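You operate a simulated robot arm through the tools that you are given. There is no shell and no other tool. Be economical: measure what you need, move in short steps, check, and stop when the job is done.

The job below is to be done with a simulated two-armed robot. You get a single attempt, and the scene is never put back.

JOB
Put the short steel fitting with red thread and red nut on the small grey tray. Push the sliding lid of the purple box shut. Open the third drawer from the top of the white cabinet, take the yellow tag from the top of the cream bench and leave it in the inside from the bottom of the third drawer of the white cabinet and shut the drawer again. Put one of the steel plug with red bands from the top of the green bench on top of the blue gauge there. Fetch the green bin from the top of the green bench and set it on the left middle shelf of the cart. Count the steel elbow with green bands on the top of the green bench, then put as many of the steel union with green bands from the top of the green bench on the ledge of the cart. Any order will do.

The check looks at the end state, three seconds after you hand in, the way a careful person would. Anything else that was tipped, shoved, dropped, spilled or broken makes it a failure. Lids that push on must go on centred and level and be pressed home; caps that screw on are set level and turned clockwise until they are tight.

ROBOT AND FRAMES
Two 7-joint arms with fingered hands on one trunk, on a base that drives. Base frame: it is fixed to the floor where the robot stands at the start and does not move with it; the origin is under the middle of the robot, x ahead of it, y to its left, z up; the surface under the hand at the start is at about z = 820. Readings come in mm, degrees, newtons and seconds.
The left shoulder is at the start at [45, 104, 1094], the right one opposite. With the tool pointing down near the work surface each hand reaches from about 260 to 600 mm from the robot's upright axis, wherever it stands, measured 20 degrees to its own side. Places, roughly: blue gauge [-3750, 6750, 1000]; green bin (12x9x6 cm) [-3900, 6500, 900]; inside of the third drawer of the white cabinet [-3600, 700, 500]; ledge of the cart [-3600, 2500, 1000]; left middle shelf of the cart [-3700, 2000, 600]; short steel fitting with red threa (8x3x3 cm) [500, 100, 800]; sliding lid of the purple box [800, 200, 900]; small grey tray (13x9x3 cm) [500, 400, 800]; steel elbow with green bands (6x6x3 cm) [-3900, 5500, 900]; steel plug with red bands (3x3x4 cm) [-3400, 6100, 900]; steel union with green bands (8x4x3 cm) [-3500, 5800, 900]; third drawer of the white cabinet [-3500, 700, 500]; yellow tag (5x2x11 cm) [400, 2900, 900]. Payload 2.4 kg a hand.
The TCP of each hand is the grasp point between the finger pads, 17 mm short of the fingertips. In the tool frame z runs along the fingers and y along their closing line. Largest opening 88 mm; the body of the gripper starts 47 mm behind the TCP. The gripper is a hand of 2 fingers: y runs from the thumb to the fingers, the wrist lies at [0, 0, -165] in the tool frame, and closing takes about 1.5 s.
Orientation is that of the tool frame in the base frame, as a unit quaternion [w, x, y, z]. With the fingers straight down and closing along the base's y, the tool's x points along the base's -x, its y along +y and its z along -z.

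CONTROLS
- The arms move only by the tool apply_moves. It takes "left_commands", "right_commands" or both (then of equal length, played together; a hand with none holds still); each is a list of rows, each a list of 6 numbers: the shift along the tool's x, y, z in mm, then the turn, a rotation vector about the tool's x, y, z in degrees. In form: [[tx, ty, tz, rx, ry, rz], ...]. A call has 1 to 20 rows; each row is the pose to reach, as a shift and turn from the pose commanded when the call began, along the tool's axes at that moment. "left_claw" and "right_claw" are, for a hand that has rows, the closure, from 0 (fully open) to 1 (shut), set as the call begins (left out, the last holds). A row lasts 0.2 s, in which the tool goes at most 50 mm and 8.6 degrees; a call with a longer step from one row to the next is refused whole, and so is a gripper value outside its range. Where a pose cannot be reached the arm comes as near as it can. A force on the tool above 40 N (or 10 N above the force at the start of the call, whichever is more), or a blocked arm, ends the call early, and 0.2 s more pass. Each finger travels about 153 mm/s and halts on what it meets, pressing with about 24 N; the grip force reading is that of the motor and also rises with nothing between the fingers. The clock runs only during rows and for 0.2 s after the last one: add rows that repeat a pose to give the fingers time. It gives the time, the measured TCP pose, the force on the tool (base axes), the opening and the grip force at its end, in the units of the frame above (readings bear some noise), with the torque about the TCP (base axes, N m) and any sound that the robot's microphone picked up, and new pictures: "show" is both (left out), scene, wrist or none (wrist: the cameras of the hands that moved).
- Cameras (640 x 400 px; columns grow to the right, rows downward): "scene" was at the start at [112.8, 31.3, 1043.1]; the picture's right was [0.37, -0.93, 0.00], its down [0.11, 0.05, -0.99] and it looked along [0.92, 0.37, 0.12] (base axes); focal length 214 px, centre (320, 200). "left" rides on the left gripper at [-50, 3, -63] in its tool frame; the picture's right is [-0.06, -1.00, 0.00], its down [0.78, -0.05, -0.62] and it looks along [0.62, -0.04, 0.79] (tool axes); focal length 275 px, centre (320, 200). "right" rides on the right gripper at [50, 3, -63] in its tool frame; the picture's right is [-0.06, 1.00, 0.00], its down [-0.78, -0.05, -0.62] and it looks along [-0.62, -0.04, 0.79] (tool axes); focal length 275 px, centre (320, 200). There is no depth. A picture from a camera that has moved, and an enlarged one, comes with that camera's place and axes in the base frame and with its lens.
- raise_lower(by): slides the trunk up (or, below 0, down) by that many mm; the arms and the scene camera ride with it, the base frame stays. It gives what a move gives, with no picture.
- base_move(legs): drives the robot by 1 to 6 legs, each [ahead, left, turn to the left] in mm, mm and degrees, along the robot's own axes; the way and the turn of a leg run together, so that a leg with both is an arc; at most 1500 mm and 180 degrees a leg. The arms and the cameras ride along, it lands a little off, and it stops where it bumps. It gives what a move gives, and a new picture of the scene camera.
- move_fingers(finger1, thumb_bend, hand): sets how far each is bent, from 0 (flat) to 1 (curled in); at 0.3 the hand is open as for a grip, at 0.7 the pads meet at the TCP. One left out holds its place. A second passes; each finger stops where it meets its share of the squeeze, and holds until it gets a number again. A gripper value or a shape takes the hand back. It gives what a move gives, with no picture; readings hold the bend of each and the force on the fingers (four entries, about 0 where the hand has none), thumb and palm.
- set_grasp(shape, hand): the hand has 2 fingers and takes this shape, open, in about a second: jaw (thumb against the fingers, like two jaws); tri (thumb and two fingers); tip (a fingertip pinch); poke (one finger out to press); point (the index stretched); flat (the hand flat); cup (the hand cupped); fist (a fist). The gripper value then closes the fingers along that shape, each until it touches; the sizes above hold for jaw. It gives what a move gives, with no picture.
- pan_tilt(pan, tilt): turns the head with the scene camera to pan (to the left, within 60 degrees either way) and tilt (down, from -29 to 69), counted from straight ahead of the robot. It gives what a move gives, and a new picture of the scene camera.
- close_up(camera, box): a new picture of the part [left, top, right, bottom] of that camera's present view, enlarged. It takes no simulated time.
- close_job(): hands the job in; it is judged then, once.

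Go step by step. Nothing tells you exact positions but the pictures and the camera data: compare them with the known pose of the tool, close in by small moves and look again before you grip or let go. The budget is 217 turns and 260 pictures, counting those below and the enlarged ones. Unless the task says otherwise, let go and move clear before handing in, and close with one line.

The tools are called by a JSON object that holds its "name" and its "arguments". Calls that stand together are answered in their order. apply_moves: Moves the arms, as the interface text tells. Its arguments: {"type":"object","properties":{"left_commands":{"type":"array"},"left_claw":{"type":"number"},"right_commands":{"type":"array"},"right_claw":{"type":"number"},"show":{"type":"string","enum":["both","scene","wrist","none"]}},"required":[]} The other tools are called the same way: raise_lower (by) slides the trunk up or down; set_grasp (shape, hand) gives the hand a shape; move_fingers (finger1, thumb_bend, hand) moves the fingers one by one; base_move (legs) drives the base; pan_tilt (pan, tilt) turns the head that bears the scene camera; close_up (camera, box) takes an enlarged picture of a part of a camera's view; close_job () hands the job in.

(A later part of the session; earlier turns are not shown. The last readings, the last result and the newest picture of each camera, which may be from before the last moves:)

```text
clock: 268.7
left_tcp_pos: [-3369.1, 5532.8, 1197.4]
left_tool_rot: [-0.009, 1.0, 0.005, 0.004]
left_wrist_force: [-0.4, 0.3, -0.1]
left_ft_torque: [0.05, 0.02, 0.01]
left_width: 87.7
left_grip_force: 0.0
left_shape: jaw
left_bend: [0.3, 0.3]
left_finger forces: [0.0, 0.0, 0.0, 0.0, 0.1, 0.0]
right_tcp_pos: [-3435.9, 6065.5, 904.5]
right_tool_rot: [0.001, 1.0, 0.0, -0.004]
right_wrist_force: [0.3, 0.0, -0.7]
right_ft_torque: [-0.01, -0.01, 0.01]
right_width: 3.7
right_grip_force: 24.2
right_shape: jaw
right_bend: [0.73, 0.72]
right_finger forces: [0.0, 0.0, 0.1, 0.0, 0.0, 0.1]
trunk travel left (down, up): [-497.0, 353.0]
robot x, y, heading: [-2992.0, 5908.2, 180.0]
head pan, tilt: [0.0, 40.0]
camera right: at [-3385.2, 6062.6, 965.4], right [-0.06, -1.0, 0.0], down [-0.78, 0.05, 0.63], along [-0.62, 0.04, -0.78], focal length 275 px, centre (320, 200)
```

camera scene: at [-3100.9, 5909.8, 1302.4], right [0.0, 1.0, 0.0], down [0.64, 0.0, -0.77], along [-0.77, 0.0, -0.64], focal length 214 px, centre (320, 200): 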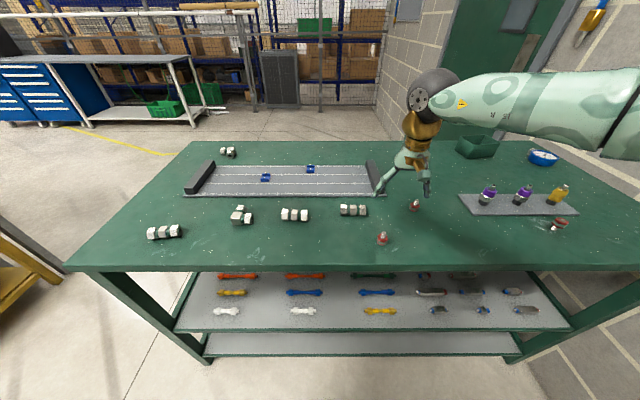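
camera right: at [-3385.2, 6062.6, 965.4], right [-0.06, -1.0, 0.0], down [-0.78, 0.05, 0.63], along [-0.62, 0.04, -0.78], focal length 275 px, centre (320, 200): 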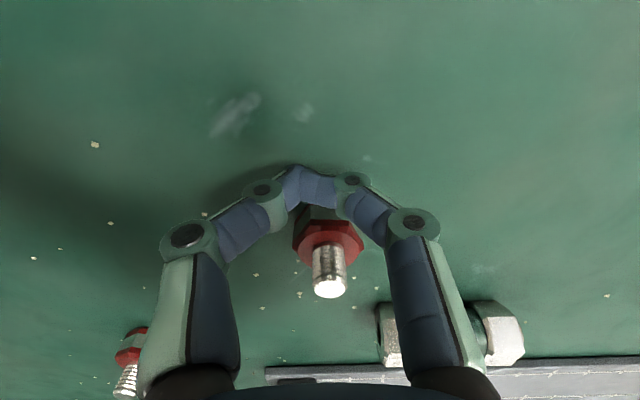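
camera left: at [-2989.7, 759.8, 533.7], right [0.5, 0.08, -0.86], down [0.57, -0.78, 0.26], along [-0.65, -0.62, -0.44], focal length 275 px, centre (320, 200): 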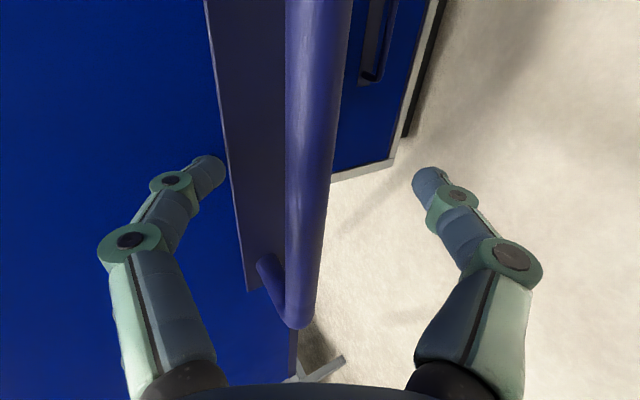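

The fingers closed just in front of the plug and missed it. I'll open, rise slightly and re-measure.

{"name": "apply_moves", "arguments": {"right_commands": [[0, 0, 0, 0, 0, 0], [0, 0, 0, 0, 0, 0], [0, 0, -30, 0, 0, 0], [0, 0, -60, 0, 0, 0], [0, 0, -100, 0, 0, 0], [0, 0, -100, 0, 0, 0]], "right_claw": 0, "show": "both"}}

```text
clock: 270.1
left_tcp_pos: [-3369.3, 5531.7, 1198.6]
left_tool_rot: [-0.009, 1.0, 0.004, 0.005]
left_wrist_force: [0.0, 0.4, 0.4]
left_ft_torque: [-0.03, 0.0, -0.02]
left_width: 87.8
left_grip_force: 0.1
left_shape: jaw
left_bend: [0.3, 0.3]
left_finger forces: [0.0, 0.1, 0.0, 0.0, 0.0, 0.0]
right_tcp_pos: [-3435.0, 6066.0, 1003.3]
right_tool_rot: [0.002, 1.0, 0.0, -0.005]
right_wrist_force: [-0.3, 0.2, -0.5]
right_ft_torque: [-0.01, -0.01, 0.03]
right_width: 88.2
right_grip_force: 0.0
right_shape: jaw
right_bend: [0.3, 0.3]
right_finger forces: [0.1, 0.0, 0.1, 0.0, 0.0, 0.1]
trunk travel left (down, up): [-497.0, 353.0]
robot x, y, heading: [-2986.7, 5909.9, 179.7]
head pan, tilt: [0.0, 40.0]
camera scene: at [-3102.6, 5909.6, 1141.8], right [0.0, 1.0, 0.0], down [0.64, 0.0, -0.77], along [-0.77, 0.0, -0.64], focal length 214 px, centre (320, 200)
camera right: at [-3384.2, 6063.1, 1065.1], right [-0.06, -1.0, 0.0], down [-0.78, 0.05, 0.62], along [-0.62, 0.04, -0.78], focal length 275 px, centre (320, 200)
```

scene: 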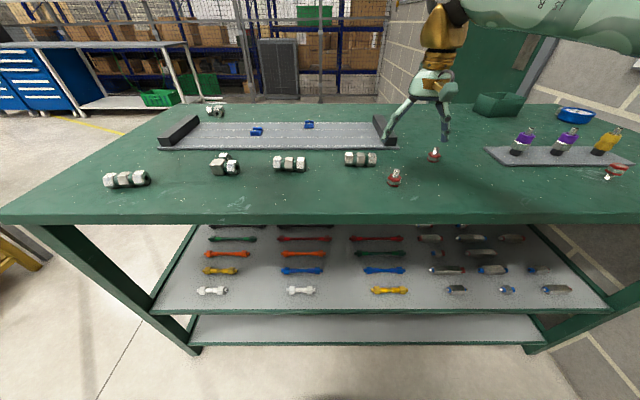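
right: 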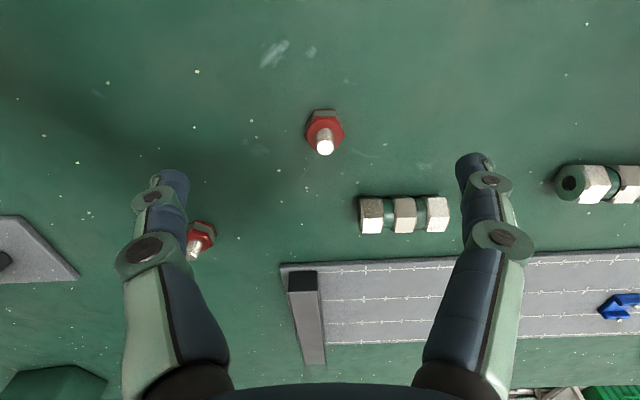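

The plug was nudged to about [-3467, 6065], and its top is nearer z≈905, so the bench top is about 865. Re-approaching in two stages.

{"name": "apply_moves", "arguments": {"right_commands": [[-16, 1, 20, 0, 0, 0], [-32, 1, 50, 0, 0, 0], [-32, 1, 75, 0, 0, 0], [-32, 1, 75, 0, 0, 0]], "show": "wrist"}}

```text
clock: 271.1
left_tcp_pos: [-3369.6, 5533.3, 1197.9]
left_tool_rot: [-0.009, 1.0, 0.005, 0.006]
left_wrist_force: [-1.5, 0.5, -0.1]
left_ft_torque: [0.04, -0.02, -0.02]
left_width: 87.8
left_grip_force: 0.1
left_shape: jaw
left_bend: [0.3, 0.3]
left_finger forces: [0.0, 0.0, 0.1, 0.0, 0.0, 0.0]
right_tcp_pos: [-3467.5, 6061.3, 926.9]
right_tool_rot: [0.002, 1.0, 0.0, -0.005]
right_wrist_force: [0.5, -0.3, -0.7]
right_ft_torque: [0.0, 0.0, 0.0]
right_width: 87.7
right_grip_force: 0.0
right_shape: jaw
right_bend: [0.3, 0.3]
right_finger forces: [0.0, 0.0, 0.1, 0.0, 0.0, 0.0]
trunk travel left (down, up): [-497.0, 353.0]
robot x, y, heading: [-2985.6, 5911.7, 179.6]
head pan, tilt: [0.0, 40.0]
camera right: at [-3416.3, 6060.5, 989.6], right [-0.06, -1.0, 0.0], down [-0.78, 0.05, 0.62], along [-0.62, 0.04, -0.78], focal length 275 px, centre (320, 200)
```

right: 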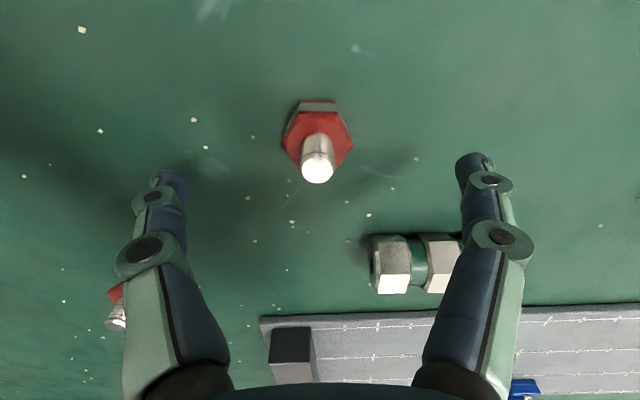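

{"name": "apply_moves", "arguments": {"right_commands": [[4, 0, 17, 0, 0, 0], [4, 0, 34, 0, 0, 0], [4, 0, 34, 0, 0, 0]], "show": "wrist"}}

```text
clock: 271.9
left_tcp_pos: [-3368.7, 5531.5, 1199.0]
left_tool_rot: [-0.009, 1.0, 0.004, 0.005]
left_wrist_force: [-0.7, 0.2, 0.2]
left_ft_torque: [0.05, -0.01, -0.01]
left_width: 87.8
left_grip_force: 0.1
left_shape: jaw
left_bend: [0.3, 0.3]
left_finger forces: [0.0, 0.0, 0.0, 0.0, 0.1, 0.0]
right_tcp_pos: [-3462.5, 6063.3, 894.5]
right_tool_rot: [0.001, 1.0, 0.0, -0.005]
right_wrist_force: [-0.2, 1.0, 7.7]
right_ft_torque: [0.03, 0.01, -0.04]
right_width: 88.0
right_grip_force: 0.0
right_shape: jaw
right_bend: [0.3, 0.29]
right_finger forces: [3.5, 0.0, 0.1, 0.1, 4.4, 0.0]
trunk travel left (down, up): [-497.0, 353.0]
robot x, y, heading: [-2988.1, 5910.7, 180.0]
head pan, tilt: [0.0, 40.0]
camera right: at [-3412.0, 6061.1, 957.0], right [-0.06, -1.0, 0.0], down [-0.78, 0.05, 0.63], along [-0.63, 0.04, -0.78], focal length 275 px, centre (320, 200)
```

right: 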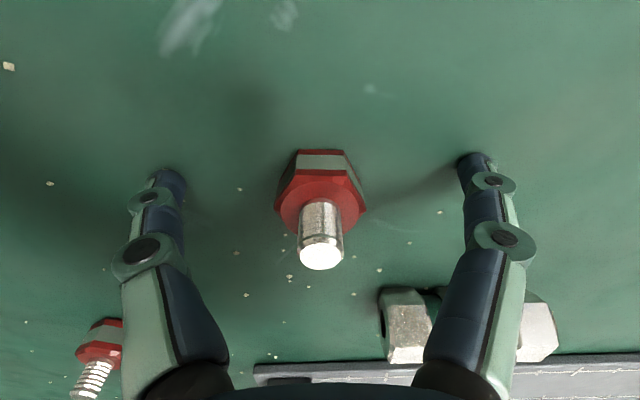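

The fingertips just touched the bench, which puts its top at z≈877, and the head is centred. I'll rise 5 mm and close.

{"name": "apply_moves", "arguments": {"right_commands": [[0, 0, -5, 0, 0, 0], [0, 0, -5, 0, 0, 0]], "show": "none"}}

{"name": "apply_moves", "arguments": {"right_commands": [[0, 0, 0, 0, 0, 0], [0, 0, 0, 0, 0, 0], [0, 0, 0, 0, 0, 0], [0, 0, 0, 0, 0, 0], [0, 0, 0, 0, 0, 0], [0, 0, 0, 0, 0, 0]], "right_claw": 1, "show": "wrist"}}

```text
clock: 272.5
left_tcp_pos: [-3368.9, 5532.8, 1197.9]
left_tool_rot: [-0.008, 1.0, 0.005, 0.006]
left_wrist_force: [-0.7, 0.6, -0.5]
left_ft_torque: [0.0, -0.05, 0.0]
left_width: 87.9
left_grip_force: 0.0
left_shape: jaw
left_bend: [0.3, 0.3]
left_finger forces: [0.0, 0.0, 0.0, 0.1, 0.0, 0.0]
right_tcp_pos: [-3463.0, 6063.1, 899.2]
right_tool_rot: [0.002, 1.0, 0.0, -0.003]
right_wrist_force: [-0.2, 0.6, 0.1]
right_ft_torque: [0.03, 0.02, -0.02]
right_width: 88.0
right_grip_force: 0.2
right_shape: jaw
right_bend: [0.3, 0.3]
right_finger forces: [0.0, 0.0, 0.0, 0.1, 0.1, 0.0]
trunk travel left (down, up): [-497.0, 353.0]
robot x, y, heading: [-2986.5, 5910.9, 180.4]
head pan, tilt: [0.0, 40.0]
```

```text
clock: 273.9
left_tcp_pos: [-3369.7, 5533.9, 1197.4]
left_tool_rot: [-0.009, 1.0, 0.005, 0.005]
left_wrist_force: [0.2, 0.6, 0.0]
left_ft_torque: [0.0, -0.01, 0.01]
left_width: 88.1
left_grip_force: 0.0
left_shape: jaw
left_bend: [0.3, 0.3]
left_finger forces: [0.0, 0.1, 0.0, 0.1, 0.0, 0.0]
right_tcp_pos: [-3461.9, 6062.2, 898.8]
right_tool_rot: [0.002, 1.0, 0.0, -0.004]
right_wrist_force: [0.0, 0.5, -0.1]
right_ft_torque: [-0.02, -0.01, 0.01]
right_width: 16.5
right_grip_force: 23.8
right_shape: jaw
right_bend: [0.73, 0.7]
right_finger forces: [18.5, 0.0, 0.1, 0.1, 18.4, 0.0]
trunk travel left (down, up): [-497.0, 353.0]
robot x, y, heading: [-2988.8, 5910.9, 179.7]
head pan, tilt: [0.0, 40.0]
camera right: at [-3412.5, 6060.7, 961.0], right [-0.06, -1.0, 0.0], down [-0.78, 0.05, 0.62], along [-0.62, 0.04, -0.78], focal length 275 px, centre (320, 200)
```

right: 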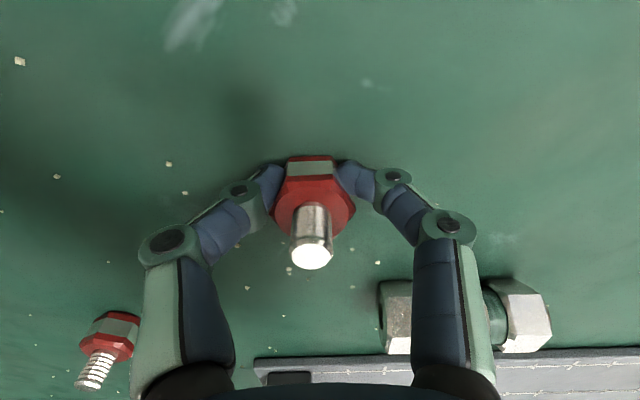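

Gripped. I'll lift it, turn the base 60° left for reach, and move along the bench towards the gauge.

{"name": "apply_moves", "arguments": {"right_commands": [[0, 0, -20, 0, 0, 0], [0, 0, -60, 0, 0, 0], [0, 0, -110, 0, 0, 0], [0, 0, -160, 0, 0, 0], [0, 0, -160, 0, 0, 0]], "show": "none"}}

{"name": "base_move", "arguments": {"legs": [[0, 0, 60], [-560, -548, 0]]}}

{"name": "pan_tilt", "arguments": {"pan": -55, "tilt": 35}}

```text
clock: 275.1
left_tcp_pos: [-3368.7, 5533.2, 1198.5]
left_tool_rot: [-0.01, 1.0, 0.004, 0.004]
left_wrist_force: [-0.3, 0.5, -0.3]
left_ft_torque: [-0.03, 0.01, 0.01]
left_width: 87.9
left_grip_force: 0.0
left_shape: jaw
left_bend: [0.3, 0.3]
left_finger forces: [0.0, 0.0, 0.1, 0.1, 0.0, 0.1]
right_tcp_pos: [-3461.4, 6062.8, 1060.3]
right_tool_rot: [0.002, 1.0, -0.001, -0.004]
right_wrist_force: [-0.5, -0.1, 0.5]
right_ft_torque: [-0.02, 0.01, 0.02]
right_width: 15.9
right_grip_force: 23.6
right_shape: jaw
right_bend: [0.73, 0.7]
right_finger forces: [18.1, 0.0, 0.0, 0.1, 18.3, 0.0]
trunk travel left (down, up): [-497.0, 353.0]
robot x, y, heading: [-2988.0, 5909.9, 180.0]
head pan, tilt: [0.0, 40.0]
```

```text
clock: 282.2
left_tcp_pos: [-2966.2, 6157.3, 1198.0]
left_tool_rot: [-0.01, 0.842, 0.54, -0.001]
left_wrist_force: [0.5, -0.1, 0.6]
left_ft_torque: [-0.01, -0.02, 0.0]
left_width: 88.0
left_grip_force: 0.0
left_shape: jaw
left_bend: [0.3, 0.3]
left_finger forces: [0.0, 0.0, 0.0, 0.0, 0.0, 0.0]
right_tcp_pos: [-3486.3, 6299.0, 1059.3]
right_tool_rot: [0.004, 0.844, 0.536, -0.002]
right_wrist_force: [0.8, 0.5, -0.1]
right_ft_torque: [0.01, -0.02, -0.01]
right_width: 14.7
right_grip_force: 24.0
right_shape: jaw
right_bend: [0.73, 0.71]
right_finger forces: [17.4, 0.1, 0.0, 0.0, 18.1, 0.1]
trunk travel left (down, up): [-497.0, 353.0]
robot x, y, heading: [-3147.3, 6667.5, -115.2]
head pan, tilt: [0.0, 40.0]
stopped in leg 2: the robot was blocked; the commanded pose is now the measured one
camera scene: at [-3196.7, 6558.4, 1141.7], right [-0.9, 0.43, 0.0], down [0.27, 0.58, -0.77], along [-0.33, -0.69, -0.64], focal length 214 px, centre (320, 200)
```

scene: 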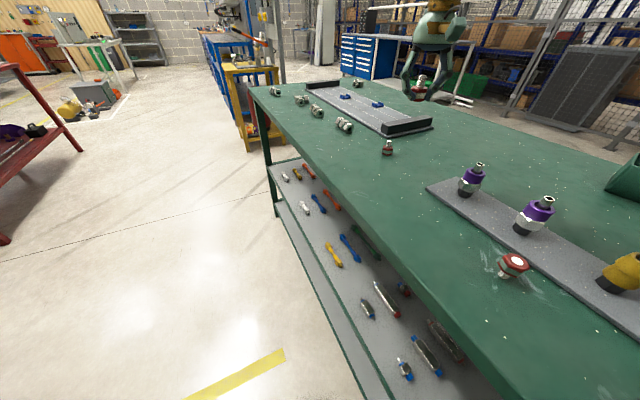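

```text
clock: 283.4
left_tcp_pos: [-2966.4, 6158.7, 1199.4]
left_tool_rot: [-0.01, 0.841, 0.541, 0.0]
left_wrist_force: [-0.7, -0.4, 0.0]
left_ft_torque: [0.01, 0.0, 0.02]
left_width: 88.2
left_grip_force: 0.1
left_shape: jaw
left_bend: [0.3, 0.3]
left_finger forces: [0.0, 0.0, 0.0, 0.0, 0.0, 0.0]
right_tcp_pos: [-3487.3, 6299.7, 1060.1]
right_tool_rot: [0.004, 0.844, 0.537, -0.003]
right_wrist_force: [0.4, -0.5, -0.6]
right_ft_torque: [0.01, -0.02, 0.03]
right_width: 14.8
right_grip_force: 23.4
right_shape: jaw
right_bend: [0.73, 0.71]
right_finger forces: [17.5, 0.0, 0.0, 0.1, 18.1, 0.1]
trunk travel left (down, up): [-497.0, 353.0]
robot x, y, heading: [-3144.0, 6663.7, -115.3]
head pan, tilt: [-55.0, 35.0]
camera scene: at [-3247.4, 6620.5, 1149.3], right [-0.17, 0.99, 0.0], down [0.57, 0.1, -0.82], along [-0.81, -0.14, -0.57], focal length 214 px, centre (320, 200)
```

scene: 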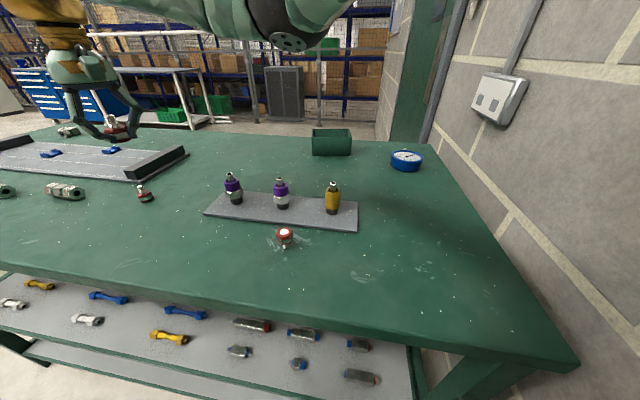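

The base touched the bench's lower shelf, so I'm at the limit on this side and the gauge [-3837, 6766] is about 600 mm from the shoulder. I'll back off slightly, set the plug down on a clear spot, and re-grip it with a tilted hand to extend the reach.

{"name": "base_move", "arguments": {"legs": [[-8, 16, 0]]}}

{"name": "apply_moves", "arguments": {"right_commands": [[36, -27, 0, 0, 0, 6.5], [72, -54, 0, 0, 0, 13], [108, -81, 0, 0, 0, 19.5], [144, -108, 0, 0, 0, 26], [180, -135, 0, 0, 0, 32.5], [215, -163, 0, 0, 0, 39], [251, -190, 0, 0, 0, 45.5], [287, -217, 0, 0, 0, 52], [323, -244, 0, 0, 0, 58.5], [359, -271, 0, 0, 0, 65], [359, -271, 40, 0, 0, 65], [359, -271, 80, 0, 0, 65], [359, -271, 80, 0, 0, 65]]}}

```text
clock: 284.2
left_tcp_pos: [-2949.8, 6157.9, 1197.4]
left_tool_rot: [-0.01, 0.841, 0.541, 0.0]
left_wrist_force: [0.3, -0.2, -0.3]
left_ft_torque: [0.01, -0.01, 0.04]
left_width: 88.1
left_grip_force: 0.1
left_shape: jaw
left_bend: [0.3, 0.3]
left_finger forces: [0.1, 0.0, 0.0, 0.0, 0.1, 0.1]
right_tcp_pos: [-3468.9, 6300.5, 1060.8]
right_tool_rot: [0.004, 0.844, 0.536, -0.003]
right_wrist_force: [-0.8, 0.5, -0.9]
right_ft_torque: [0.01, 0.01, 0.01]
right_width: 14.9
right_grip_force: 24.3
right_shape: jaw
right_bend: [0.73, 0.71]
right_finger forces: [17.4, 0.1, 0.0, 0.0, 18.1, 0.0]
trunk travel left (down, up): [-497.0, 353.0]
robot x, y, heading: [-3126.8, 6661.0, -115.4]
head pan, tilt: [-55.0, 35.0]
camera scene: at [-3228.5, 6621.0, 1149.4], right [-0.17, 0.99, 0.0], down [0.56, 0.1, -0.82], along [-0.81, -0.14, -0.57], focal length 214 px, centre (320, 200)
```

scene: 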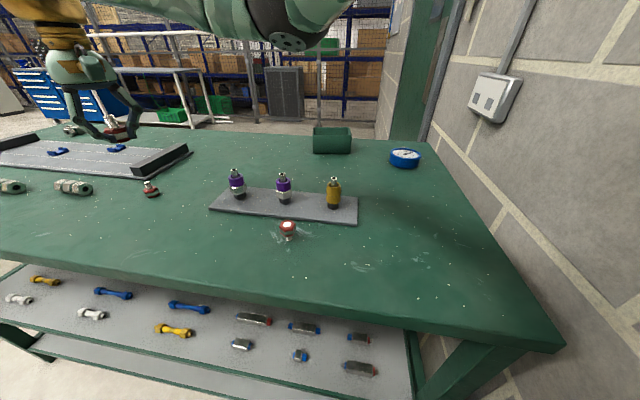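

```text
clock: 287.0
left_tcp_pos: [-2951.6, 6158.9, 1199.3]
left_tool_rot: [-0.01, 0.841, 0.541, 0.0]
left_wrist_force: [-0.2, 0.9, -0.8]
left_ft_torque: [0.02, 0.02, -0.01]
left_width: 87.9
left_grip_force: 0.1
left_shape: jaw
left_bend: [0.3, 0.3]
left_finger forces: [0.0, 0.0, 0.0, 0.0, 0.1, 0.0]
right_tcp_pos: [-3560.7, 6739.0, 977.6]
right_tool_rot: [0.004, 1.0, -0.001, 0.0]
right_wrist_force: [-0.5, 0.0, -0.5]
right_ft_torque: [0.0, -0.05, 0.02]
right_width: 10.0
right_grip_force: 24.0
right_shape: jaw
right_bend: [0.77, 0.74]
right_finger forces: [0.0, 0.0, 0.0, 0.0, 0.1, 0.0]
trunk travel left (down, up): [-497.0, 353.0]
robot x, y, heading: [-3129.2, 6664.8, -115.0]
head pan, tilt: [-55.0, 35.0]
camera scene: at [-3229.4, 6621.0, 1149.4], right [-0.17, 0.99, 0.0], down [0.57, 0.1, -0.82], along [-0.81, -0.14, -0.57], focal length 214 px, centre (320, 200)
camera right: at [-3510.4, 6738.4, 1040.3], right [-0.06, -1.0, 0.01], down [-0.78, 0.06, 0.62], along [-0.62, 0.03, -0.79], focal length 275 px, centre (320, 200)
```

scene: 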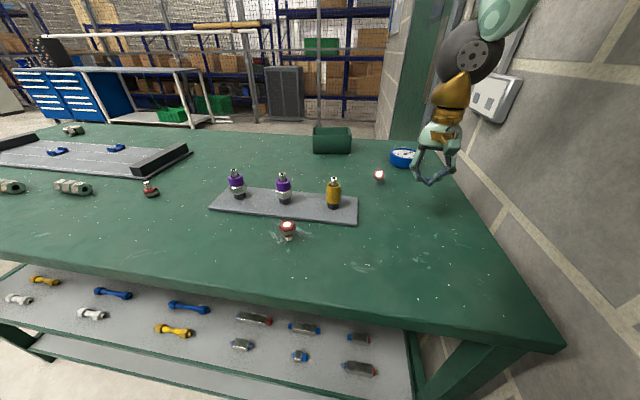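
right: 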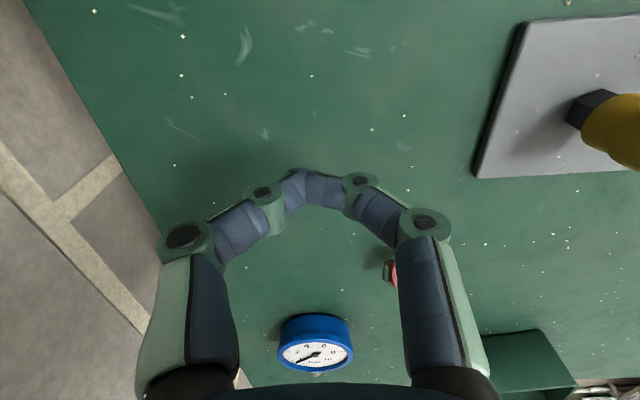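

The plug slipped out of the grip on the way and is now lying near the gauge. I'll take a closer look.

{"name": "close_up", "arguments": {"camera": "scene", "box": [340, 140, 460, 215]}}

{"name": "close_up", "arguments": {"camera": "scene", "box": [120, 150, 320, 260]}}

```text
5.33 times, centred on (400, 178) of scene
camera zoom: at [-3229.4, 6621.0, 1149.4], right [-0.17, 0.99, 0.0], down [0.57, 0.1, -0.82], along [-0.81, -0.14, -0.57], focal length 1144 px, centre (-107, 320)
```

zoom: 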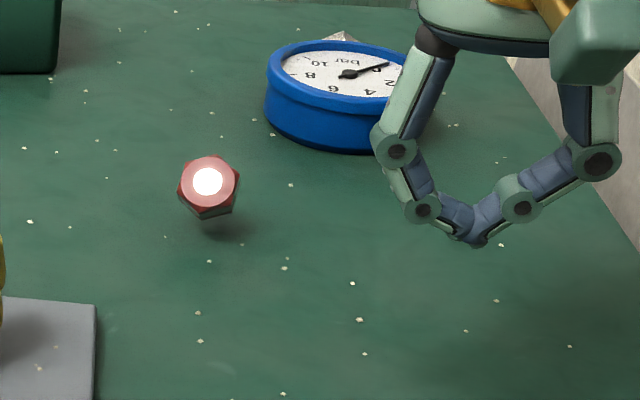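

```text
3.20 times, centred on (220, 205) of scene
camera zoom: at [-3229.4, 6621.0, 1149.4], right [-0.17, 0.99, 0.0], down [0.57, 0.1, -0.82], along [-0.81, -0.14, -0.57], focal length 686 px, centre (640, 184)
```

zoom: 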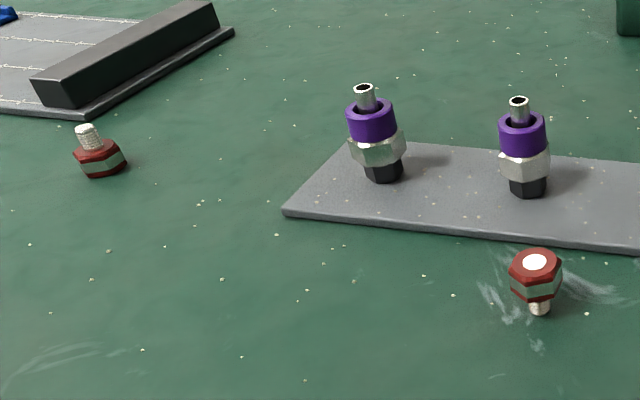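

The plug is lying on its side at about [-3724, 6687], stud away from me with hex flats left and right. I'll approach it with a 35° tilted hand, closing along y, so the same pose also reaches the gauge.

{"name": "apply_moves", "arguments": {"right_commands": [[-24, 10, -5, 0, -7, 0], [-49, 21, -5, 0, -14, 0], [-74, 31, 5, 0, -21, 0], [-98, 42, 15, 0, -28, 0], [-123, 52, 27, 0, -35, 0], [-123, 52, 27, 0, -35, 0]], "right_claw": 0.2}}

```text
clock: 288.4
left_tcp_pos: [-2945.5, 6147.3, 1193.9]
left_tool_rot: [-0.015, 0.84, 0.542, 0.002]
left_wrist_force: [-0.1, -1.6, 0.8]
left_ft_torque: [-0.01, -0.01, -0.01]
left_width: 87.8
left_grip_force: 0.0
left_shape: jaw
left_bend: [0.3, 0.3]
left_finger forces: [0.1, 0.0, 0.0, 0.0, 0.1, 0.1]
right_tcp_pos: [-3682.9, 6678.3, 955.1]
right_tool_rot: [-0.003, 0.952, -0.001, -0.305]
right_wrist_force: [-0.2, 0.1, -1.1]
right_ft_torque: [0.0, 0.03, 0.01]
right_width: 70.5
right_grip_force: 0.0
right_shape: jaw
right_bend: [0.59, 0.55]
right_finger forces: [0.1, 0.0, 0.0, 0.0, 0.0, 0.0]
right hand out of reach, approached as far as the arm can: row 5, 6
trunk travel left (down, up): [-497.0, 353.0]
robot x, y, heading: [-3129.3, 6658.0, -115.3]
head pan, tilt: [-55.0, 35.0]
camera scene: at [-3225.5, 6609.7, 1149.3], right [-0.17, 0.98, 0.01], down [0.56, 0.11, -0.82], along [-0.81, -0.14, -0.57], focal length 214 px, centre (320, 200)
camera right: at [-3604.9, 6676.4, 976.8], right [-0.05, -1.0, 0.03], down [-0.28, 0.04, 0.96], along [-0.96, 0.04, -0.28], focal length 275 px, centre (320, 200)
```

scene: 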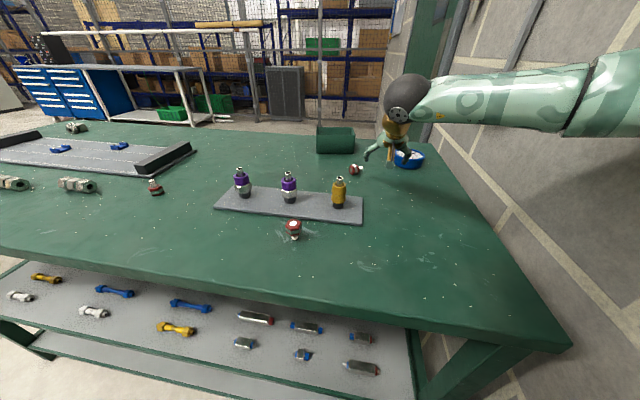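
right: 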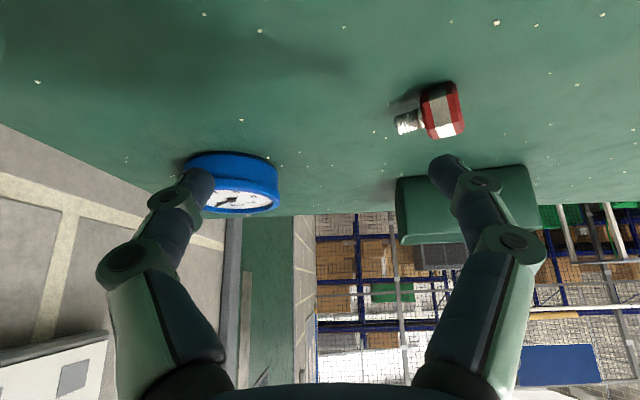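

The plug had kept rolling; it's now at about [-3738, 6615] with its stud pointing diagonally (-x, +y). My elbow was also pressing towards the wall, so I'll lift, shift the base away from it and look straight down.

{"name": "apply_moves", "arguments": {"right_commands": [[20, 0, -40, 0, 0, 0], [40, 0, -70, 0, 0, 0], [40, 0, -70, 0, 0, 0]], "right_claw": 0, "show": "none"}}

{"name": "base_move", "arguments": {"legs": [[90, 43, 0]]}}

{"name": "apply_moves", "arguments": {"right_commands": [[0, 0, 0, 0, 0, 0]], "show": "wrist"}}

```text
clock: 289.4
left_tcp_pos: [-2927.3, 6151.8, 1196.8]
left_tool_rot: [-0.012, 0.823, 0.567, -0.001]
left_wrist_force: [-0.2, 0.1, 0.0]
left_ft_torque: [0.01, -0.01, 0.01]
left_width: 87.7
left_grip_force: 0.1
left_shape: jaw
left_bend: [0.3, 0.3]
left_finger forces: [0.0, 0.0, 0.1, 0.1, 0.0, 0.0]
right_tcp_pos: [-3619.1, 6639.7, 988.6]
right_tool_rot: [0.011, 0.952, 0.03, -0.304]
right_wrist_force: [-0.7, 0.0, 0.1]
right_ft_torque: [-0.03, 0.01, 0.01]
right_width: 87.9
right_grip_force: 0.0
right_shape: jaw
right_bend: [0.3, 0.3]
right_finger forces: [0.0, 0.0, 0.0, 0.0, 0.0, 0.1]
trunk travel left (down, up): [-497.0, 353.0]
robot x, y, heading: [-3140.8, 6648.7, -111.5]
head pan, tilt: [-55.0, 35.0]
stopped in row 3 (right hand): the arm was blocked; the commanded pose is now the measured one
```

```text
clock: 290.1
left_tcp_pos: [-2926.8, 6152.4, 1196.8]
left_tool_rot: [-0.011, 0.824, 0.567, -0.001]
left_wrist_force: [-0.2, -0.6, 0.1]
left_ft_torque: [-0.03, 0.02, 0.0]
left_width: 87.8
left_grip_force: 0.1
left_shape: jaw
left_bend: [0.3, 0.3]
left_finger forces: [0.0, 0.0, 0.1, 0.0, 0.0, 0.1]
right_tcp_pos: [-3618.6, 6639.3, 987.2]
right_tool_rot: [0.011, 0.952, 0.031, -0.304]
right_wrist_force: [0.4, 0.4, 0.4]
right_ft_torque: [0.03, 0.03, 0.01]
right_width: 87.8
right_grip_force: 0.1
right_shape: jaw
right_bend: [0.3, 0.3]
right_finger forces: [0.0, 0.0, 0.0, 0.0, 0.1, 0.0]
trunk travel left (down, up): [-497.0, 353.0]
robot x, y, heading: [-3142.5, 6645.2, -111.4]
head pan, tilt: [-55.0, 35.0]
stopped in leg 1: the robot was blocked; the commanded pose is now the measured one
camera scene: at [-3234.3, 6593.0, 1149.3], right [-0.23, 0.97, 0.01], down [0.56, 0.14, -0.82], along [-0.8, -0.19, -0.57], focal length 214 px, centre (320, 200)
```

scene: 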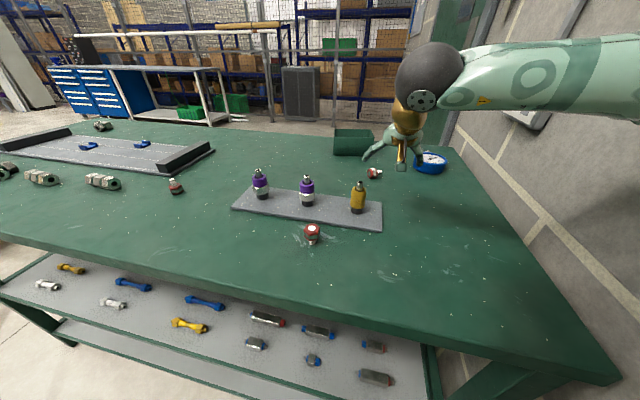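

```text
clock: 290.5
left_tcp_pos: [-2927.1, 6152.2, 1197.5]
left_tool_rot: [-0.012, 0.824, 0.567, -0.002]
left_wrist_force: [-0.2, 0.1, 0.3]
left_ft_torque: [-0.01, 0.01, 0.0]
left_width: 87.5
left_grip_force: 0.1
left_shape: jaw
left_bend: [0.3, 0.3]
left_finger forces: [0.0, 0.0, 0.0, 0.0, 0.1, 0.1]
right_tcp_pos: [-3618.2, 6640.0, 987.8]
right_tool_rot: [0.011, 0.952, 0.03, -0.304]
right_wrist_force: [-0.7, -0.6, -0.3]
right_ft_torque: [-0.03, -0.02, 0.0]
right_width: 87.9
right_grip_force: 0.0
right_shape: jaw
right_bend: [0.3, 0.3]
right_finger forces: [0.0, 0.0, 0.0, 0.0, 0.1, 0.0]
trunk travel left (down, up): [-497.0, 353.0]
robot x, y, heading: [-3143.3, 6646.8, -111.7]
head pan, tilt: [-55.0, 35.0]
camera right: at [-3541.0, 6642.8, 1009.9], right [0.01, -1.0, 0.04], down [-0.28, 0.03, 0.96], along [-0.96, -0.03, -0.28], focal length 275 px, centre (320, 200)
```

right: 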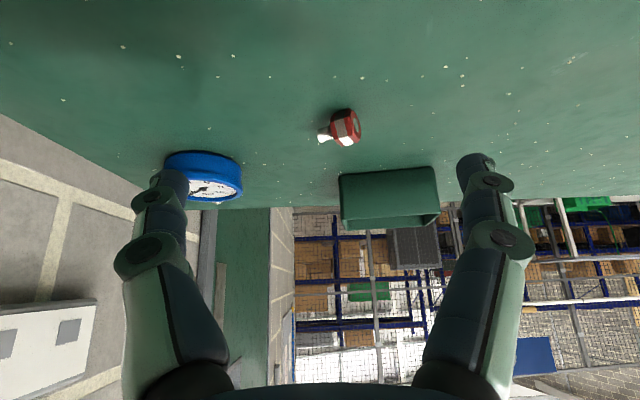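

{"name": "base_move", "arguments": {"legs": [[-20, 60, 0]]}}

```text
clock: 291.4
left_tcp_pos: [-2866.8, 6151.4, 1198.0]
left_tool_rot: [-0.011, 0.825, 0.566, -0.002]
left_wrist_force: [-0.2, -0.4, -0.2]
left_ft_torque: [0.04, 0.0, 0.03]
left_width: 87.8
left_grip_force: 0.1
left_shape: jaw
left_bend: [0.3, 0.3]
left_finger forces: [0.0, 0.1, 0.0, 0.0, 0.0, 0.0]
right_tcp_pos: [-3555.4, 6640.8, 987.4]
right_tool_rot: [0.012, 0.952, 0.029, -0.303]
right_wrist_force: [0.6, -0.4, -0.3]
right_ft_torque: [0.01, -0.02, 0.02]
right_width: 88.1
right_grip_force: 0.1
right_shape: jaw
right_bend: [0.3, 0.3]
right_finger forces: [0.1, 0.0, 0.0, 0.0, 0.0, 0.1]
trunk travel left (down, up): [-497.0, 353.0]
robot x, y, heading: [-3076.9, 6645.6, -112.0]
head pan, tilt: [-55.0, 35.0]
camera scene: at [-3172.2, 6591.9, 1149.2], right [-0.23, 0.97, 0.0], down [0.56, 0.13, -0.82], along [-0.8, -0.18, -0.57], focal length 214 px, centre (320, 200)
```

scene: 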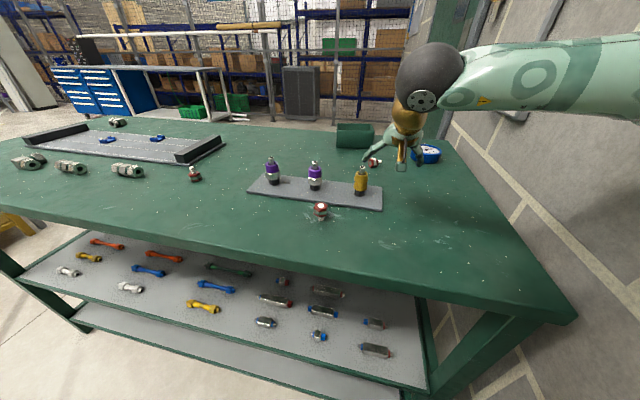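

The robot is free again. Working near the wall from this side is awkward, while the far side of the bench is open and both the gauge and the bin are close to its back edge. I'll restore the right arm and drive round.

{"name": "apply_moves", "arguments": {"right_commands": [[-3, 0, -16, 0, 7, 0], [-6, 0, -32, 0, 14, 0], [-8, 0, -48, 0, 21, 0], [-11, 0, -64, 0, 28, 0], [-14, 0, -80, 0, 35, 0], [-14, 0, -80, 0, 35, 0]], "show": "none"}}

{"name": "apply_moves", "arguments": {"right_commands": [[4, 33, 0, 0, 0, -6.5], [8, 66, 0, 0, 0, -13], [12, 99, 0, 0, 0, -19.5], [16, 132, 0, 0, 0, -26], [20, 165, 0, 0, 0, -32.5], [24, 198, 0, 0, 0, -39], [28, 231, 0, 0, 0, -45.5], [32, 264, 0, 0, 0, -52], [36, 297, 0, 0, 0, -58.5], [40, 330, 0, 0, 0, -65], [40, 330, 0, 0, 0, -65]], "show": "scene"}}

```text
clock: 292.8
left_tcp_pos: [-2867.3, 6155.3, 1200.5]
left_tool_rot: [-0.009, 0.824, 0.566, -0.003]
left_wrist_force: [-0.6, 0.1, -0.2]
left_ft_torque: [0.0, 0.01, -0.01]
left_width: 87.7
left_grip_force: 0.0
left_shape: jaw
left_bend: [0.3, 0.3]
left_finger forces: [0.0, 0.0, 0.0, 0.1, 0.1, 0.0]
right_tcp_pos: [-3524.0, 6646.7, 1059.3]
right_tool_rot: [0.006, 1.0, 0.031, -0.001]
right_wrist_force: [1.2, 0.5, -0.6]
right_ft_torque: [-0.02, 0.0, -0.02]
right_width: 87.7
right_grip_force: 0.1
right_shape: jaw
right_bend: [0.3, 0.3]
right_finger forces: [0.0, 0.0, 0.0, 0.0, 0.0, 0.0]
trunk travel left (down, up): [-497.0, 353.0]
robot x, y, heading: [-3078.3, 6642.9, -111.7]
head pan, tilt: [-55.0, 35.0]
```

```text
clock: 295.2
left_tcp_pos: [-2867.1, 6153.9, 1200.6]
left_tool_rot: [-0.009, 0.825, 0.565, -0.002]
left_wrist_force: [-0.3, 0.2, 0.5]
left_ft_torque: [0.01, -0.03, 0.01]
left_width: 87.6
left_grip_force: 0.0
left_shape: jaw
left_bend: [0.3, 0.3]
left_finger forces: [0.0, 0.0, 0.0, 0.1, 0.0, 0.1]
right_tcp_pos: [-3462.6, 6320.9, 1063.9]
right_tool_rot: [0.003, 0.826, 0.563, -0.005]
right_wrist_force: [-0.5, -0.3, 0.2]
right_ft_torque: [-0.01, -0.01, -0.02]
right_width: 88.0
right_grip_force: 0.1
right_shape: jaw
right_bend: [0.3, 0.3]
right_finger forces: [0.0, 0.0, 0.1, 0.0, 0.1, 0.1]
trunk travel left (down, up): [-497.0, 353.0]
robot x, y, heading: [-3077.7, 6640.9, -112.1]
head pan, tilt: [-55.0, 35.0]
camera scene: at [-3174.1, 6596.2, 1149.3], right [-0.23, 0.97, 0.0], down [0.56, 0.13, -0.82], along [-0.8, -0.19, -0.57], focal length 214 px, centre (320, 200)
```

scene: 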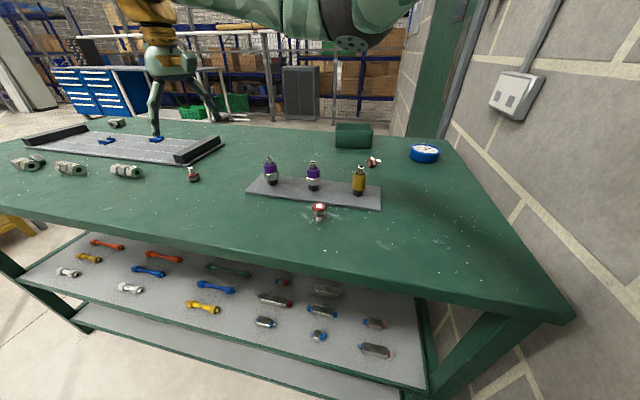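

{"name": "base_move", "arguments": {"legs": [[0, 0, 22], [0, 130, 0], [1500, 0, 0], [290, 0, 0], [0, 0, -90]]}}

{"name": "pan_tilt", "arguments": {"pan": 0, "tilt": 25}}

```text
clock: 310.1
left_tcp_pos: [-3299.3, 4488.0, 1201.3]
left_tool_rot: [-0.009, 1.0, 0.009, 0.003]
left_wrist_force: [-0.2, 0.3, -1.1]
left_ft_torque: [0.01, 0.02, 0.01]
left_width: 88.0
left_grip_force: 0.2
left_shape: jaw
left_bend: [0.3, 0.3]
left_finger forces: [0.0, 0.0, 0.1, 0.0, 0.1, 0.0]
right_tcp_pos: [-3370.1, 5102.4, 1063.2]
right_tool_rot: [-0.001, 1.0, 0.006, -0.006]
right_wrist_force: [-0.2, 0.1, -0.3]
right_ft_torque: [-0.01, -0.02, -0.02]
right_width: 88.1
right_grip_force: 0.1
right_shape: jaw
right_bend: [0.3, 0.3]
right_finger forces: [0.0, 0.1, 0.0, 0.0, 0.0, 0.0]
trunk travel left (down, up): [-497.0, 353.0]
robot x, y, heading: [-2922.9, 4870.5, -179.8]
head pan, tilt: [-55.0, 35.0]
camera scene: at [-3004.5, 4937.8, 1149.3], right [0.82, 0.58, 0.0], down [0.33, -0.47, -0.82], along [-0.47, 0.67, -0.57], focal length 214 px, centre (320, 200)
```

scene: 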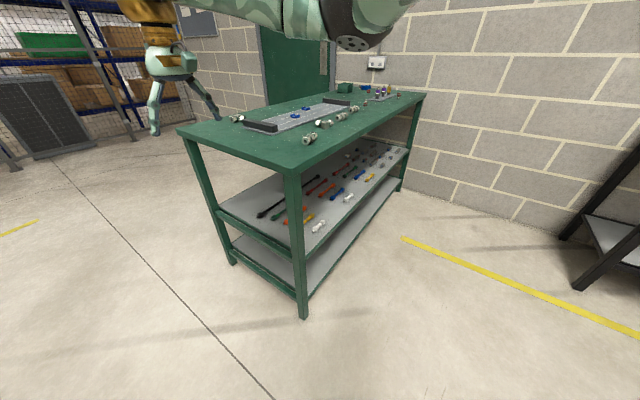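

```text
clock: 311.4
left_tcp_pos: [-3298.3, 4489.1, 1201.1]
left_tool_rot: [-0.009, 1.0, 0.009, 0.003]
left_wrist_force: [0.7, -0.8, -0.1]
left_ft_torque: [0.0, 0.02, 0.02]
left_width: 88.0
left_grip_force: 0.0
left_shape: jaw
left_bend: [0.3, 0.3]
left_finger forces: [0.1, 0.1, 0.1, 0.0, 0.1, 0.0]
right_tcp_pos: [-3369.9, 5101.7, 1064.2]
right_tool_rot: [0.0, 1.0, 0.005, -0.005]
right_wrist_force: [0.2, 0.2, 0.7]
right_ft_torque: [-0.01, -0.02, 0.01]
right_width: 87.9
right_grip_force: 0.1
right_shape: jaw
right_bend: [0.3, 0.3]
right_finger forces: [0.0, 0.1, 0.1, 0.0, 0.0, 0.0]
trunk travel left (down, up): [-497.0, 353.0]
robot x, y, heading: [-2926.5, 4869.6, -179.7]
head pan, tilt: [0.0, 25.0]
camera scene: at [-3045.9, 4865.6, 1165.1], right [0.0, 1.0, 0.0], down [0.42, 0.0, -0.91], along [-0.91, 0.0, -0.42], focal length 214 px, centre (320, 200)
```

scene: 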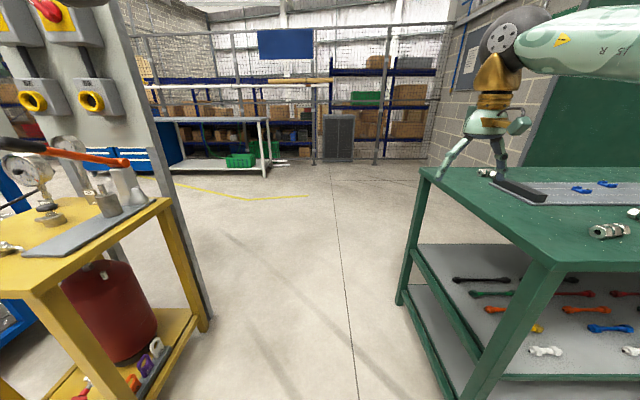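

The passage is clear. I'll drive through to the far side of the bench.

{"name": "base_move", "arguments": {"legs": [[1480, -30, 0], [0, 0, -90], [1450, 0, 0], [0, 0, -90]]}}

{"name": "pan_tilt", "arguments": {"pan": 20, "tilt": 45}}

```text
clock: 333.2
left_tcp_pos: [-4061.6, 6725.5, 1201.0]
left_tool_rot: [-0.002, -0.017, 1.0, -0.009]
left_wrist_force: [0.0, 0.4, 0.8]
left_ft_torque: [0.01, -0.03, 0.0]
left_width: 88.0
left_grip_force: 0.0
left_shape: jaw
left_bend: [0.3, 0.3]
left_finger forces: [0.0, 0.0, 0.1, 0.0, 0.0, 0.0]
right_tcp_pos: [-3980.2, 6113.2, 1064.7]
right_tool_rot: [0.006, -0.014, 1.0, 0.0]
right_wrist_force: [-0.3, -0.3, -0.3]
right_ft_torque: [0.0, -0.02, 0.0]
right_width: 88.0
right_grip_force: 0.1
right_shape: jaw
right_bend: [0.3, 0.3]
right_finger forces: [0.0, 0.0, 0.1, 0.1, 0.1, 0.0]
trunk travel left (down, up): [-497.0, 353.0]
robot x, y, heading: [-4426.5, 6343.1, 1.3]
head pan, tilt: [0.0, 25.0]
camera scene: at [-4307.3, 6342.9, 1165.1], right [0.02, -1.0, 0.0], down [-0.42, -0.01, -0.91], along [0.91, 0.02, -0.42], focal length 214 px, centre (320, 200)
```

scene: 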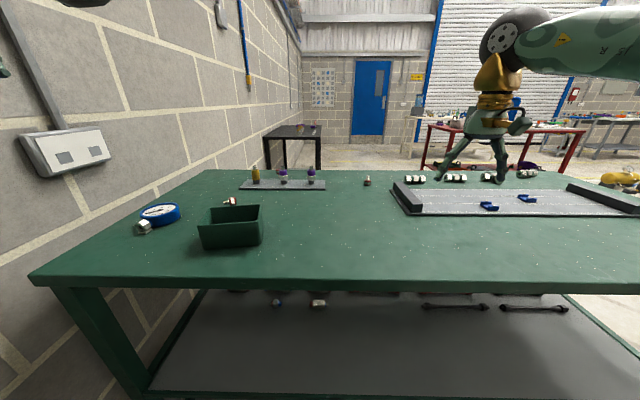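

```text
clock: 334.0
left_tcp_pos: [-4061.0, 6726.2, 1199.8]
left_tool_rot: [-0.003, -0.017, 1.0, -0.009]
left_wrist_force: [0.0, -0.3, 0.6]
left_ft_torque: [-0.01, -0.01, 0.0]
left_width: 87.8
left_grip_force: 0.0
left_shape: jaw
left_bend: [0.3, 0.3]
left_finger forces: [0.1, 0.0, 0.0, 0.1, 0.0, 0.1]
right_tcp_pos: [-3981.3, 6113.1, 1064.9]
right_tool_rot: [0.004, -0.013, 1.0, 0.0]
right_wrist_force: [1.1, 0.3, 0.1]
right_ft_torque: [-0.04, -0.01, -0.02]
right_width: 88.0
right_grip_force: 0.1
right_shape: jaw
right_bend: [0.3, 0.3]
right_finger forces: [0.0, 0.0, 0.0, 0.1, 0.1, 0.0]
trunk travel left (down, up): [-497.0, 353.0]
robot x, y, heading: [-4425.5, 6341.9, 0.8]
head pan, tilt: [20.0, 45.0]
camera scene: at [-4323.5, 6370.4, 1134.6], right [0.36, -0.93, 0.0], down [-0.66, -0.25, -0.71], along [0.66, 0.25, -0.71], focal length 214 px, centre (320, 200)
```

scene: 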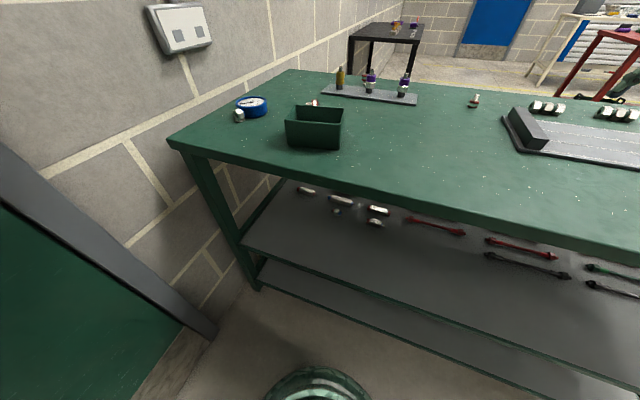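

From the back side everything is close: the plug near [-3725, 6619], the gauge [-3820, 6766] and the bin [-3915, 6540]. I'll tuck the left hand in, drive up to the edge and look at the plug.

{"name": "apply_moves", "arguments": {"left_commands": [[0, -40, 0, 0, 0, 0], [0, -80, 0, 0, 0, 0], [0, -120, 0, 0, 0, 0], [0, -160, 0, 0, 0, 0], [0, -160, 0, 0, 0, 0]], "show": "none"}}

{"name": "base_move", "arguments": {"legs": [[125, 140, -1]]}}

{"name": "close_up", "arguments": {"camera": "scene", "box": [220, 80, 420, 205]}}

```text
clock: 335.2
left_tcp_pos: [-4030.6, 6625.6, 1206.0]
left_tool_rot: [-0.002, -0.017, 1.0, -0.009]
left_wrist_force: [-1.1, -0.5, -0.3]
left_ft_torque: [0.03, -0.04, 0.03]
left_width: 88.1
left_grip_force: 0.1
left_shape: jaw
left_bend: [0.3, 0.3]
left_finger forces: [0.0, 0.0, 0.0, 0.1, 0.0, 0.0]
left hand out of reach, approached as far as the arm can: row 3, 4, 5
right_tcp_pos: [-3982.2, 6113.7, 1063.7]
right_tool_rot: [0.005, -0.013, 1.0, 0.0]
right_wrist_force: [-0.2, 0.1, -0.1]
right_ft_torque: [0.02, -0.05, -0.01]
right_width: 87.9
right_grip_force: 0.1
right_shape: jaw
right_bend: [0.3, 0.3]
right_finger forces: [0.0, 0.0, 0.0, 0.1, 0.0, 0.2]
trunk travel left (down, up): [-497.0, 353.0]
robot x, y, heading: [-4433.9, 6344.0, 1.1]
head pan, tilt: [20.0, 45.0]
```

```text
clock: 336.8
left_tcp_pos: [-3902.7, 6759.8, 1206.1]
left_tool_rot: [-0.004, -0.008, 1.0, -0.01]
left_wrist_force: [0.6, -0.7, -0.2]
left_ft_torque: [0.0, 0.0, 0.0]
left_width: 87.7
left_grip_force: 0.0
left_shape: jaw
left_bend: [0.3, 0.3]
left_finger forces: [0.1, 0.1, 0.0, 0.1, 0.1, 0.0]
right_tcp_pos: [-3862.4, 6246.9, 1064.1]
right_tool_rot: [0.005, -0.005, 1.0, -0.001]
right_wrist_force: [0.3, -1.0, -0.5]
right_ft_torque: [0.02, 0.01, 0.0]
right_width: 87.8
right_grip_force: 0.1
right_shape: jaw
right_bend: [0.3, 0.3]
right_finger forces: [0.0, 0.0, 0.1, 0.1, 0.0, 0.0]
trunk travel left (down, up): [-497.0, 353.0]
robot x, y, heading: [-4306.2, 6478.8, 0.2]
head pan, tilt: [20.0, 45.0]
camera scene: at [-4200.0, 6509.8, 1134.4], right [0.34, -0.94, 0.0], down [-0.66, -0.24, -0.71], along [0.66, 0.24, -0.71], focal length 214 px, centre (320, 200)
```

scene: 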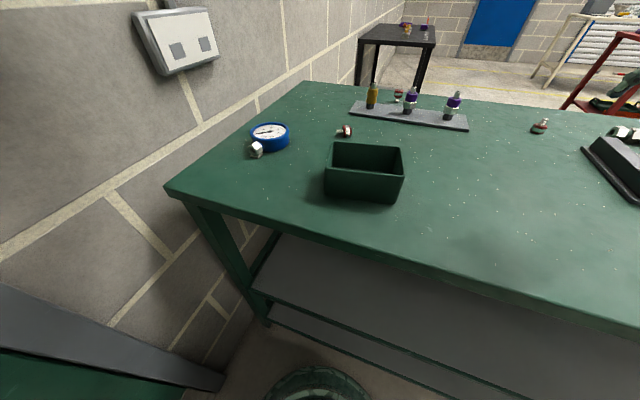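

```text
3.20 times, centred on (320, 142) of scene
camera zoom: at [-4200.0, 6509.8, 1134.4], right [0.34, -0.94, 0.0], down [-0.66, -0.24, -0.71], along [0.66, 0.24, -0.71], focal length 686 px, centre (320, 384)
```

zoom: 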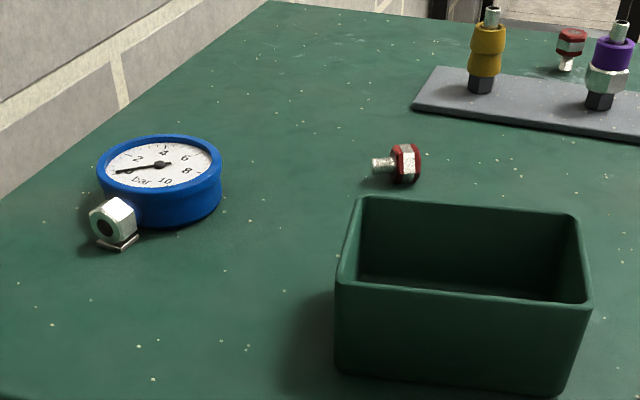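

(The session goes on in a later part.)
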